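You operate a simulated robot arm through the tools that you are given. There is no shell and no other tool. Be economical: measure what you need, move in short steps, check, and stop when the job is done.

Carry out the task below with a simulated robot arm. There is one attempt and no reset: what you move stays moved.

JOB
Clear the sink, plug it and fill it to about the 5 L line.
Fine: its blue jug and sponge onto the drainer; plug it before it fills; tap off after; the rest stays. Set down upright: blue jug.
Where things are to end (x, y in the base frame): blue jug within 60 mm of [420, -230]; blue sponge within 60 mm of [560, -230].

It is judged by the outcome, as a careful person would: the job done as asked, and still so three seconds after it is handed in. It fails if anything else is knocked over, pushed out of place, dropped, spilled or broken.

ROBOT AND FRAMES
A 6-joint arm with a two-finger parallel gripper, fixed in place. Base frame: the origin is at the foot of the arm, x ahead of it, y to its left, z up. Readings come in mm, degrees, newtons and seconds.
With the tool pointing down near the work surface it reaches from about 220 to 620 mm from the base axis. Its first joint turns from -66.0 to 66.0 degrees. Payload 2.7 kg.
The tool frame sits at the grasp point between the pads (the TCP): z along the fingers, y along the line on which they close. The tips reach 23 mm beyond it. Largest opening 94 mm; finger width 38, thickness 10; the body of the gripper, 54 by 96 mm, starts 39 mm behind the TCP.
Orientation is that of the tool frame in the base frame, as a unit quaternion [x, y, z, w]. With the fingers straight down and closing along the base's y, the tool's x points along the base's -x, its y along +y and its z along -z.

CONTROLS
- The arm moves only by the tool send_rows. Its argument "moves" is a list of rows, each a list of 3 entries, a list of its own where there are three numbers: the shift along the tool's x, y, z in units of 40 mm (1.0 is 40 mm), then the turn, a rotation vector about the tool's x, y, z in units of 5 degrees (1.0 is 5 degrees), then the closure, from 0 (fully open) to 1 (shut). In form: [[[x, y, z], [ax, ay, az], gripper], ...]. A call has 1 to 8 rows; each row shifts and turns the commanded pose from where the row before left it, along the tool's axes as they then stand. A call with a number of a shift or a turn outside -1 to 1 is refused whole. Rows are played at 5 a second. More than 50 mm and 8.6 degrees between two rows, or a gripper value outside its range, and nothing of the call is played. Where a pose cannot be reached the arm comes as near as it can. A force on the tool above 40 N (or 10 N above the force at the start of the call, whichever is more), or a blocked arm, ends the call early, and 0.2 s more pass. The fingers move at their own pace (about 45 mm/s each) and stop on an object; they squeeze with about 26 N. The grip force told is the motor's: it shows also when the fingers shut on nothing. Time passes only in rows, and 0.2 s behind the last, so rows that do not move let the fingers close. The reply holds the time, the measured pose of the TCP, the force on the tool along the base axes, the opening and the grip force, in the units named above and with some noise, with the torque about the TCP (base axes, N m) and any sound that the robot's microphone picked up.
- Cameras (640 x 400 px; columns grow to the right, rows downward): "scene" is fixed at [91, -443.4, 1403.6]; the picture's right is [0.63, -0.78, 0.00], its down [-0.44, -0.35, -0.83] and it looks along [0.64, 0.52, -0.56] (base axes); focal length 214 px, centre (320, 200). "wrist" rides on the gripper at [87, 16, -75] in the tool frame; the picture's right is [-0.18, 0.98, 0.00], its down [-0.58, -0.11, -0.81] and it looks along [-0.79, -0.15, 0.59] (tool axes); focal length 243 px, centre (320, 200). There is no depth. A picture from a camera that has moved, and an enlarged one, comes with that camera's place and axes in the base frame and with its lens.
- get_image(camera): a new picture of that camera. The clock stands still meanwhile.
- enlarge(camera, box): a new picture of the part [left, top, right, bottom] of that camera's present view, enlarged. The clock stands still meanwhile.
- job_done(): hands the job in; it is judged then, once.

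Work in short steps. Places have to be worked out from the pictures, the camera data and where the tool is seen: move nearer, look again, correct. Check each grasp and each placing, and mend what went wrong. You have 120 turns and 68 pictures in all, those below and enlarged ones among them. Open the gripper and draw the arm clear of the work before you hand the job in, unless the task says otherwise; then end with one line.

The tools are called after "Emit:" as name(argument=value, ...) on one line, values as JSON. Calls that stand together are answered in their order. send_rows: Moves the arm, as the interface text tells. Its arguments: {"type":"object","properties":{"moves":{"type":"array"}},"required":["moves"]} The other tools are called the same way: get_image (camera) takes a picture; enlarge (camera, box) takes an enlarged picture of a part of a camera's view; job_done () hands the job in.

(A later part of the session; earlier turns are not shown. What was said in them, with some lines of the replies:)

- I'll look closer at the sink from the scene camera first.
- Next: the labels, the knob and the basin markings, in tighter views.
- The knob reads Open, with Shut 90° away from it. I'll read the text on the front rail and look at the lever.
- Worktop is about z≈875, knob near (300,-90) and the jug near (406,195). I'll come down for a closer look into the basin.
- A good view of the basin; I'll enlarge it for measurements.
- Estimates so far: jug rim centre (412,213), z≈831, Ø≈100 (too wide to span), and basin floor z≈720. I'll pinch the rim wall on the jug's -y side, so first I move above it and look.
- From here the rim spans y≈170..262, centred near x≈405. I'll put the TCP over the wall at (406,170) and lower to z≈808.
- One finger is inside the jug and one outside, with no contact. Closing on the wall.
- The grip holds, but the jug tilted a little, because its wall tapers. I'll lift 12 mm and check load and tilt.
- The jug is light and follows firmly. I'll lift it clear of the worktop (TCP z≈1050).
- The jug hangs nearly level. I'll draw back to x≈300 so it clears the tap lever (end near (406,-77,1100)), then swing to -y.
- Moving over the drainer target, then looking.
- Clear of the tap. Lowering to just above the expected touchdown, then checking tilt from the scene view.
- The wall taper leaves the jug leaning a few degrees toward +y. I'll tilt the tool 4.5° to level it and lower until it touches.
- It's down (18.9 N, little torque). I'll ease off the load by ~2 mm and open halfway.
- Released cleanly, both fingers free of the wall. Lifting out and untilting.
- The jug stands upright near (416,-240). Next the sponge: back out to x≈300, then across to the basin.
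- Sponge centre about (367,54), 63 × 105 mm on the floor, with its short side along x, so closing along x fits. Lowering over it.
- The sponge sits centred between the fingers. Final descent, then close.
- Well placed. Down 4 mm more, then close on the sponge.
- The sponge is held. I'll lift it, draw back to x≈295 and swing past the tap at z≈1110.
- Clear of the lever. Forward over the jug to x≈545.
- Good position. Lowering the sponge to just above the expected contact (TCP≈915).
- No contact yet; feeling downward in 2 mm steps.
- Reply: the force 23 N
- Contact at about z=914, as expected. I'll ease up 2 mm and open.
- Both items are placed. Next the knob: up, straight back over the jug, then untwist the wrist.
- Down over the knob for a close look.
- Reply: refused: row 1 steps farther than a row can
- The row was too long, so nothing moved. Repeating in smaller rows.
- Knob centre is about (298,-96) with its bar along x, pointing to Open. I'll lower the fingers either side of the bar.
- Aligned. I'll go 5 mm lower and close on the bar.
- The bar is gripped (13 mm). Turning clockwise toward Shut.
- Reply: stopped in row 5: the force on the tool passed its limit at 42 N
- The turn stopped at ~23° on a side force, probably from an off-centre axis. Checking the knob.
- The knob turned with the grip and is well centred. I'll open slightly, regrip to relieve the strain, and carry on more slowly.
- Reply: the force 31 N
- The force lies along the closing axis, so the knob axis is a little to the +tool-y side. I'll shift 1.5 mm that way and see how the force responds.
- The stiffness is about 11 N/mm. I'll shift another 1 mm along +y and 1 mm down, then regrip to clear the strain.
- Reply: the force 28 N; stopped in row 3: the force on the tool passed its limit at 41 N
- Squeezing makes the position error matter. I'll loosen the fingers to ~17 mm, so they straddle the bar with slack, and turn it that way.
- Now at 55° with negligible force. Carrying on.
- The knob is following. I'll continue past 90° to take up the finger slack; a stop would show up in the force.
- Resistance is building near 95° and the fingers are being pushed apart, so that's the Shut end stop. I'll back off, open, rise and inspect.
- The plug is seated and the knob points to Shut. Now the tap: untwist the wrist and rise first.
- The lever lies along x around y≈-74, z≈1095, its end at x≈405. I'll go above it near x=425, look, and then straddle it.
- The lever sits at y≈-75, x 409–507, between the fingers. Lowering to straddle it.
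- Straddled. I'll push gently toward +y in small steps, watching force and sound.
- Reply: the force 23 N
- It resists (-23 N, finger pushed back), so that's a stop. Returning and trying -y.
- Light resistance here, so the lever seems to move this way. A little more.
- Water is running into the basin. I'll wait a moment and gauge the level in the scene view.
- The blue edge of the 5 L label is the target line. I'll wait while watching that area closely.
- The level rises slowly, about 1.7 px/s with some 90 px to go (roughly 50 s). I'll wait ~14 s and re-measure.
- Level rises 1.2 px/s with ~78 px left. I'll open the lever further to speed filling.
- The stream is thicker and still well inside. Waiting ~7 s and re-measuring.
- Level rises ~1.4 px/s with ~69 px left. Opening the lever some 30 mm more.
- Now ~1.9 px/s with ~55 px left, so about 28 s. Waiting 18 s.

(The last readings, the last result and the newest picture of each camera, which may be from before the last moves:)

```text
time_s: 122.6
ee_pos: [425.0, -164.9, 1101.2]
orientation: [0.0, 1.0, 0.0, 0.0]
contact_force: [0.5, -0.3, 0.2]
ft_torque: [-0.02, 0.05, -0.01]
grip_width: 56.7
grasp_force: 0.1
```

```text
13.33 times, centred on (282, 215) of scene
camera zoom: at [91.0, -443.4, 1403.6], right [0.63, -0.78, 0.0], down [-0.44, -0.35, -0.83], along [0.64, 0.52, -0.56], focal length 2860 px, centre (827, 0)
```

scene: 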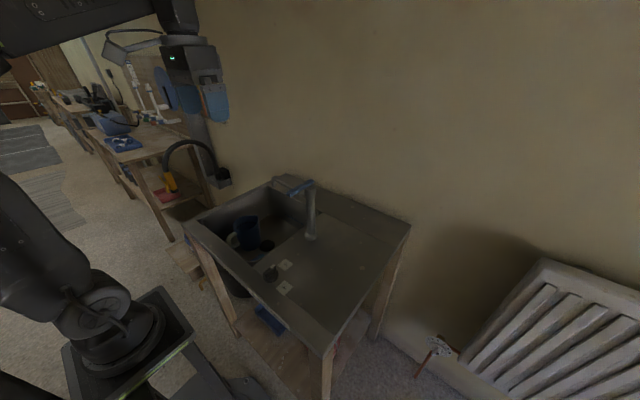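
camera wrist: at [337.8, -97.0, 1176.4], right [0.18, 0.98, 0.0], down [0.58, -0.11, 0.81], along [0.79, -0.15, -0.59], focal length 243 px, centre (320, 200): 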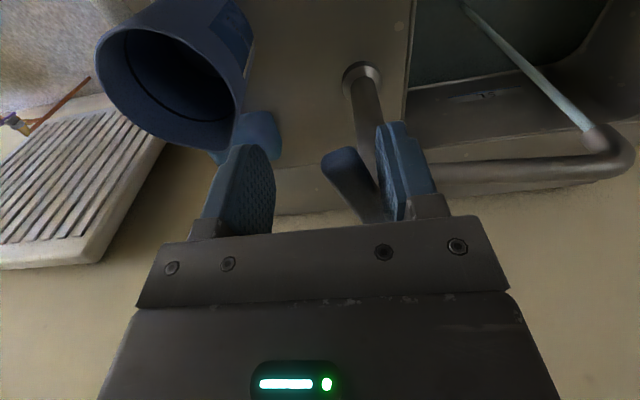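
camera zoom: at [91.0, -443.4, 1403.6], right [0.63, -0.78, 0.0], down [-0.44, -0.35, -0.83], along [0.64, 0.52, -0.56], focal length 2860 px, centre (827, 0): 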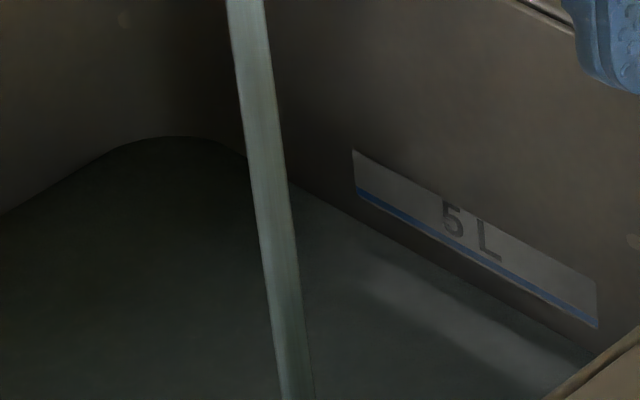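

About 29 px left (~15 s). I'll take up the finger slack toward closing while waiting ~9 s, then re-check.

Emit:
send_rows(moves=[[[0, 0.3, 0], [0, 0, 0], 0.4], [[0, 0.25, 0], [0, 0, 0], 0.4], [[0, 0, 0], [0, 0, 0], 0.4], [[0, 0, 0], [0, 0, 0], 0.4], [[0, 0, 0], [0, 0, 0], 0.4], [[0, 0, 0], [0, 0, 0], 0.4], [[0, 0, 0], [0, 0, 0], 0.4], [[0, 0, 0], [0, 0, 0], 0.4]])

Emit:
send_rows(moves=[[[0, 0, 0], [0, 0, 0], 0.4], [[0, 0, 0], [0, 0, 0], 0.4], [[0, 0, 0], [0, 0, 0], 0.4], [[0, 0, 0], [0, 0, 0], 0.4], [[0, 0, 0], [0, 0, 0], 0.4], [[0, 0, 0], [0, 0, 0], 0.4], [[0, 0, 0], [0, 0, 0], 0.4], [[0, 0, 0], [0, 0, 0], 0.4]])

Emit:
send_rows(moves=[[[0, 0, 0], [0, 0, 0], 0.4], [[0, 0, 0], [0, 0, 0], 0.4], [[0, 0, 0], [0, 0, 0], 0.4], [[0, 0, 0], [0, 0, 0], 0.4], [[0, 0, 0], [0, 0, 0], 0.4], [[0, 0, 0], [0, 0, 0], 0.4], [[0, 0, 0], [0, 0, 0], 0.4], [[0, 0, 0], [0, 0, 0], 0.4]])

Emit:
send_rows(moves=[[[0, 0, 0], [0, 0, 0], 0.4], [[0, 0, 0], [0, 0, 0], 0.4], [[0, 0, 0], [0, 0, 0], 0.4], [[0, 0, 0], [0, 0, 0], 0.4], [[0, 0, 0], [0, 0, 0], 0.4], [[0, 0, 0], [0, 0, 0], 0.4], [[0, 0, 0], [0, 0, 0], 0.4], [[0, 0, 0], [0, 0, 0], 0.4]])

Emit:
send_rows(moves=[[[0, 0, 0], [0, 0, 0], 0.4], [[0, 0, 0], [0, 0, 0], 0.4], [[0, 0, 0], [0, 0, 0], 0.4], [[0, 0, 0], [0, 0, 0], 0.4], [[0, 0, 0], [0, 0, 0], 0.4], [[0, 0, 0], [0, 0, 0], 0.4], [[0, 0, 0], [0, 0, 0], 0.4], [[0, 0, 0], [0, 0, 0], 0.4]])

Emit:
enlarge(camera="scene", box=[258, 200, 306, 230])

```text
time_s: 124.4
ee_pos: [424.1, -144.0, 1103.1]
orientation: [-0.001, 1.0, -0.001, 0.0]
contact_force: [0.0, -0.1, -0.1]
ft_torque: [0.04, 0.04, 0.0]
grip_width: 56.4
grasp_force: 0.1
```

```text
time_s: 126.2
ee_pos: [424.5, -143.7, 1103.0]
orientation: [0.0, 1.0, 0.0, 0.0]
contact_force: [0.1, 0.2, -0.5]
ft_torque: [0.01, -0.01, 0.01]
grip_width: 56.4
grasp_force: 0.0
```

```text
time_s: 128.0
ee_pos: [424.4, -144.1, 1101.9]
orientation: [0.0, 1.0, -0.002, -0.001]
contact_force: [0.4, -0.6, 0.3]
ft_torque: [0.01, 0.02, 0.03]
grip_width: 56.4
grasp_force: 0.1
```

```text
time_s: 129.8
ee_pos: [424.0, -144.4, 1101.0]
orientation: [0.0, 1.0, 0.0, 0.0]
contact_force: [-0.2, -0.7, -0.1]
ft_torque: [0.0, -0.01, -0.01]
grip_width: 56.6
grasp_force: 0.1
```

```text
time_s: 131.6
ee_pos: [424.9, -143.2, 1101.3]
orientation: [0.0, 1.0, -0.001, 0.0]
contact_force: [0.5, -0.3, 0.4]
ft_torque: [-0.01, 0.0, -0.05]
grip_width: 56.2
grasp_force: 0.0
```

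```text
13.33 times, centred on (282, 215) of scene
camera zoom: at [91.0, -443.4, 1403.6], right [0.63, -0.78, 0.0], down [-0.44, -0.35, -0.83], along [0.64, 0.52, -0.56], focal length 2860 px, centre (827, 0)
```

zoom: 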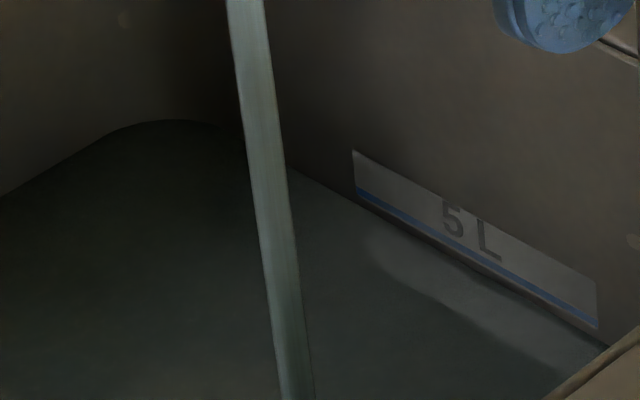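

About 12 px left (~6.5 s). I'll wait ~4.6 s more, then close the lever.

Emit:
send_rows(moves=[[[0, 0, 0], [0, 0, 0], 0.4], [[0, 0, 0], [0, 0, 0], 0.4], [[0, 0, 0], [0, 0, 0], 0.4], [[0, 0, 0], [0, 0, 0], 0.4], [[0, 0, 0], [0, 0, 0], 0.4], [[0, 0, 0], [0, 0, 0], 0.4], [[0, 0, 0], [0, 0, 0], 0.4], [[0, 0, 0], [0, 0, 0], 0.4]])

Emit:
send_rows(moves=[[[0, 0, 0], [0, 0, 0], 0.4], [[0, 0, 0], [0, 0, 0], 0.4], [[0, 0, 0], [0, 0, 0], 0.4], [[0, 0, 0], [0, 0, 0], 0.4], [[0, 0, 0], [0, 0, 0], 0.4], [[0, 0, 0], [0, 0, 0], 0.4], [[0, 0, 0], [0, 0, 0], 0.4], [[0, 0, 0], [0, 0, 0], 0.4]])

Emit:
send_rows(moves=[[[0, 0, 0], [0, 0, 0], 0.4], [[0, 0.35, 0], [0, 0, 0], 0.4], [[0, 0.35, 0], [0, 0, 0], 0.4], [[0, 0.35, 0], [0, 0, 0], 0.4], [[0, 0.35, 0], [0, 0, 0], 0.4], [[0, 0.35, 0], [0, 0, 0], 0.4], [[0, 0.3, 0], [0, 0, 0], 0.4], [[0, 0.15, 0], [0, 0, 0], 0.4]])

Emit:
enlarge(camera="scene", box=[234, 170, 330, 230])

```text
time_s: 133.4
ee_pos: [424.7, -143.7, 1102.4]
orientation: [0.0, 1.0, -0.001, 0.0]
contact_force: [1.4, -1.5, 0.0]
ft_torque: [0.03, -0.01, 0.0]
grip_width: 56.5
grasp_force: 0.1
```

```text
time_s: 135.2
ee_pos: [425.1, -145.3, 1101.1]
orientation: [0.0, 1.0, -0.002, 0.0]
contact_force: [-1.1, -0.4, 0.2]
ft_torque: [0.02, 0.02, 0.0]
grip_width: 56.1
grasp_force: 0.1
```

```text
time_s: 136.3
ee_pos: [417.7, -106.5, 1102.0]
orientation: [0.009, 1.0, -0.007, -0.007]
contact_force: [-17.4, -17.8, 3.6]
ft_torque: [-0.18, -0.06, -0.89]
grip_width: 63.8
grasp_force: 8.6
stopped in row 5: the force on the tool passed its limit at 48 N (the readings are from after the stop); the commanded pose is now the measured one
```

```text
6.67 times, centred on (282, 200) of scene
camera zoom: at [90.4, -444.0, 1403.5], right [0.63, -0.78, 0.0], down [-0.44, -0.35, -0.83], along [0.64, 0.52, -0.56], focal length 1430 px, centre (573, 200)
```

zoom: 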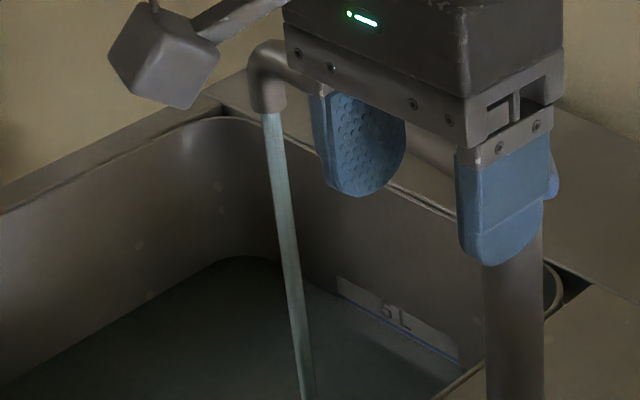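

The lever had swung past 45°, so the finger jammed on its tip. I'll hop over quickly: lift, move to the lever's outer side, drop, and push it closed with the outside of the +y finger.

Emit:
send_rows(moves=[[[0, -0.2, -0.95], [0, 0, 0], 0.4], [[-0.53, -1, 0], [0, 0, 0], 0.4], [[-0.53, -1, 0], [0, 0, 0], 0.4], [[0, 0, 0.9], [0, 0, 0], 0.4], [[0, 0.6, 0], [0, 0, 0], 0.4], [[0, 0.5, 0], [0, 0, 0], 0.4], [[0, 0.4, 0], [0, 0, 0], 0.4], [[0, 0.2, 0], [0, 0, 0], 0.4]])

Emit:
enlarge(camera="scene", box=[234, 170, 330, 230])

```text
time_s: 137.6
ee_pos: [455.9, -178.3, 1104.1]
orientation: [0.007, 1.0, -0.013, -0.014]
contact_force: [-17.3, -18.2, 1.6]
ft_torque: [-0.03, 0.1, 0.84]
grip_width: 48.2
grasp_force: 0.1
stopped in row 6: the force on the tool passed its limit at 50 N (the readings are from after the stop); the commanded pose is now the measured one
```

```text
6.67 times, centred on (282, 200) of scene
camera zoom: at [90.4, -444.1, 1403.5], right [0.63, -0.78, 0.0], down [-0.44, -0.35, -0.83], along [0.64, 0.52, -0.56], focal length 1430 px, centre (573, 200)
```

zoom: 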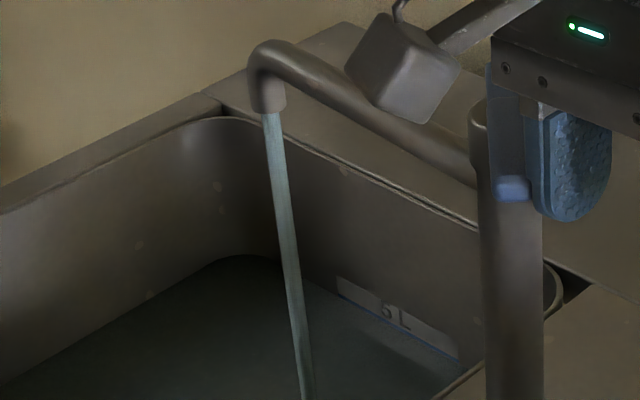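

The lever now points almost toward -y. I'll take the finger round to its far (+x) side and sweep it back along an arc about the pivot.

Emit:
send_rows(moves=[[[-0.5, -0.43, 0], [0, 0, 0], 0.4], [[-1, 0, 0], [0, 0, 0], 0.4], [[-0.12, 0.68, 0], [0, 0, 0], 0.4], [[0.62, -0.1, 0], [0, 0, 0], 0.4], [[0.75, 0.22, 0], [0, 0, 0], 0.4], [[0.52, 0.42, 0], [0, 0, 0], 0.4], [[0.25, 0.52, 0], [0, 0, 0], 0.4], [[0, 0.1, 0], [0, 0, 0], 0.4]])

Emit:
enlarge(camera="scene", box=[234, 170, 330, 230])

```text
time_s: 138.3
ee_pos: [519.0, -199.0, 1104.0]
orientation: [0.013, 1.0, -0.022, -0.007]
contact_force: [1.0, -26.0, -1.5]
ft_torque: [-0.12, -0.07, 0.32]
grip_width: 45.2
grasp_force: 0.1
stopped in row 3: the force on the tool passed its limit at 46 N (the readings are from after the stop); the commanded pose is now the measured one
```

```text
6.67 times, centred on (282, 200) of scene
camera zoom: at [91.1, -444.3, 1403.3], right [0.63, -0.78, 0.0], down [-0.44, -0.35, -0.83], along [0.64, 0.52, -0.56], focal length 1430 px, centre (573, 200)
```

zoom: 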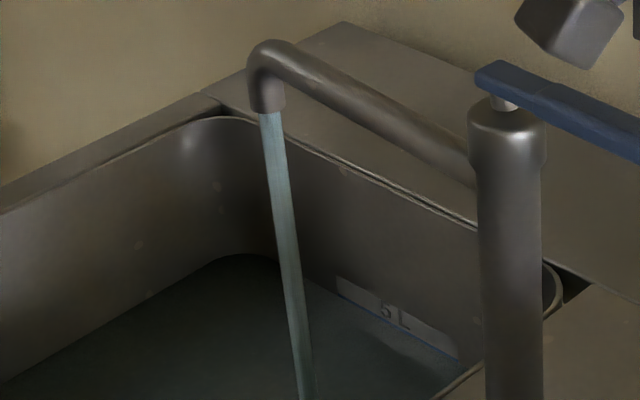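

The lever is now fully along -y. I'll get clearly past its far side (x≈557) before moving in, then sweep it back.

Emit:
send_rows(moves=[[[-0.75, -0.2, 0], [0, 0, 0], 0.4], [[-0.2, 0.5, 0], [0, 0, 0], 0.4], [[0, 0.43, 0], [0, 0, 0], 0.4], [[0.88, 0.02, 0], [0, 0, 0], 0.4], [[0.9, -0.08, 0], [0, 0, 0], 0.4], [[0.4, 0.12, 0], [0, 0, 0], 0.4], [[0.62, 0.52, 0], [0, 0, 0], 0.4], [[0.25, 0.58, 0], [0, 0, 0], 0.4]])

Emit:
enlarge(camera="scene", box=[234, 170, 330, 230])

```text
time_s: 140.1
ee_pos: [438.4, -119.3, 1103.3]
orientation: [0.01, 1.0, -0.022, -0.005]
contact_force: [15.6, -26.0, 1.4]
ft_torque: [-0.03, -0.01, -0.05]
grip_width: 45.0
grasp_force: 0.1
```

```text
6.67 times, centred on (282, 200) of scene
camera zoom: at [91.5, -444.3, 1403.3], right [0.63, -0.78, 0.0], down [-0.44, -0.35, -0.83], along [0.64, 0.52, -0.56], focal length 1430 px, centre (573, 200)
```

zoom: 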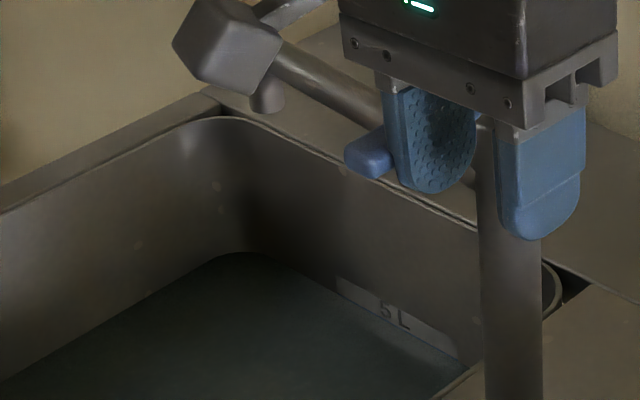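

The stream has stopped and the lever is against its closed stop. I'll back the finger off, lift clear, retreat and inspect.

Emit:
send_rows(moves=[[[0, 0, 0], [0, 0, 0], 0.4], [[0, -0.3, 0], [0, 0, 0], 0.4], [[0, -0.2, 0], [0, 0, 0], 0.4], [[0, 0, -1], [0, 0, 0], 0.4], [[0, 0, -0.8], [0, 0, 0], 0.4], [[1, 0, 0], [0, 0, 0], 0.4], [[1, 0, 0], [0, 0, 0], 0.4], [[1, 0, 0], [0, 0, 0], 0.4]])

Emit:
enlarge(camera="scene", box=[258, 200, 306, 230])

Emit:
enlarge(camera="scene", box=[190, 160, 414, 300])

```text
time_s: 141.9
ee_pos: [317.4, -130.5, 1178.2]
orientation: [0.011, 1.0, -0.018, -0.008]
contact_force: [-0.2, 0.3, -0.4]
ft_torque: [0.0, -0.03, 0.04]
grip_width: 56.3
grasp_force: 0.1
```

```text
13.33 times, centred on (282, 215) of scene
camera zoom: at [91.0, -443.4, 1403.6], right [0.63, -0.78, 0.0], down [-0.44, -0.35, -0.83], along [0.64, 0.52, -0.56], focal length 2860 px, centre (827, 0)
```

zoom: 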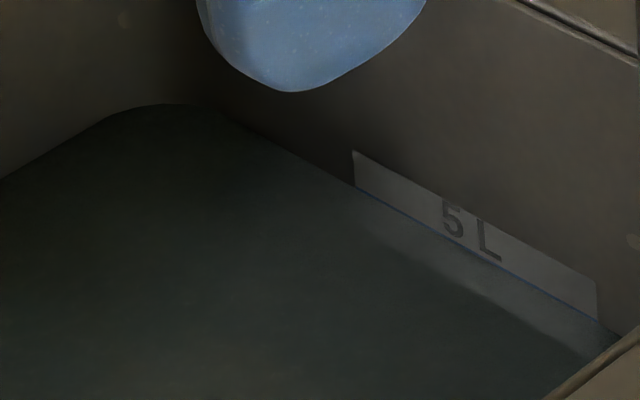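

```text
2.86 times, centred on (302, 230) of scene
camera zoom: at [91.0, -443.4, 1403.6], right [0.63, -0.78, 0.0], down [-0.44, -0.35, -0.83], along [0.64, 0.52, -0.56], focal length 613 px, centre (371, 114)
```

zoom: 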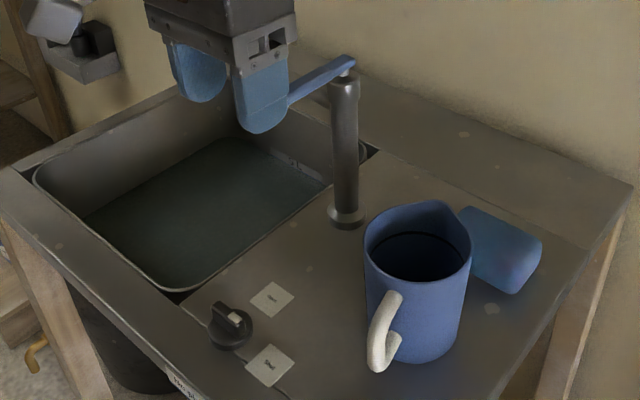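

The water sits on the 5 L line, the tap is off, the knob is at Shut, and the jug and sponge are in place. I'll draw clear with the gripper open and take one last look for drips or leakage.

Emit:
send_rows(moves=[[[0.6, 0.6, -0.8], [0, 0, 0], 0.2], [[0, 0.8, -0.8], [0, 0, 0], 0], [[0, 0.8, -0.8], [0, 0, 0], 0], [[0, 0, -0.8], [0, 0, 0], 0], [[0, 0, 0], [0, 0, 0], 0], [[0, 0, 0], [0, 0, 0], 0], [[0, 0, 0], [0, 0, 0], 0], [[0, 0, 0], [0, 0, 0], 0]])

Emit:
enlarge(camera="scene", box=[234, 170, 330, 230])

```text
time_s: 143.7
ee_pos: [297.0, -37.9, 1303.2]
orientation: [0.01, 1.0, -0.017, -0.008]
contact_force: [0.9, 0.0, 0.5]
ft_torque: [0.0, 0.0, 0.02]
grip_width: 94.1
grasp_force: 0.1
```

```text
6.67 times, centred on (282, 200) of scene
camera zoom: at [91.0, -443.4, 1403.6], right [0.63, -0.78, 0.0], down [-0.44, -0.35, -0.83], along [0.64, 0.52, -0.56], focal length 1430 px, centre (573, 200)
```

zoom: 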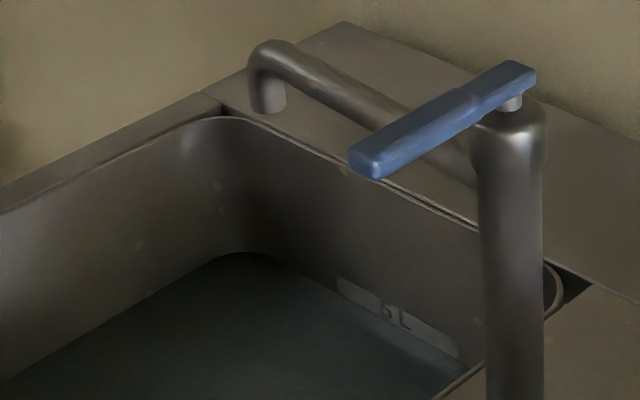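

The tap is off with no drips, the level is holding at the line, and the arm is clear. Handing in.

Emit:
job_done()

```text
The job is handed in.
```

The sink is cleared, plugged and filled to about the 5 L line with the tap off; the blue jug stands upright on the drainer with the sponge beside it, both within 60 mm of their targets by my estimate.
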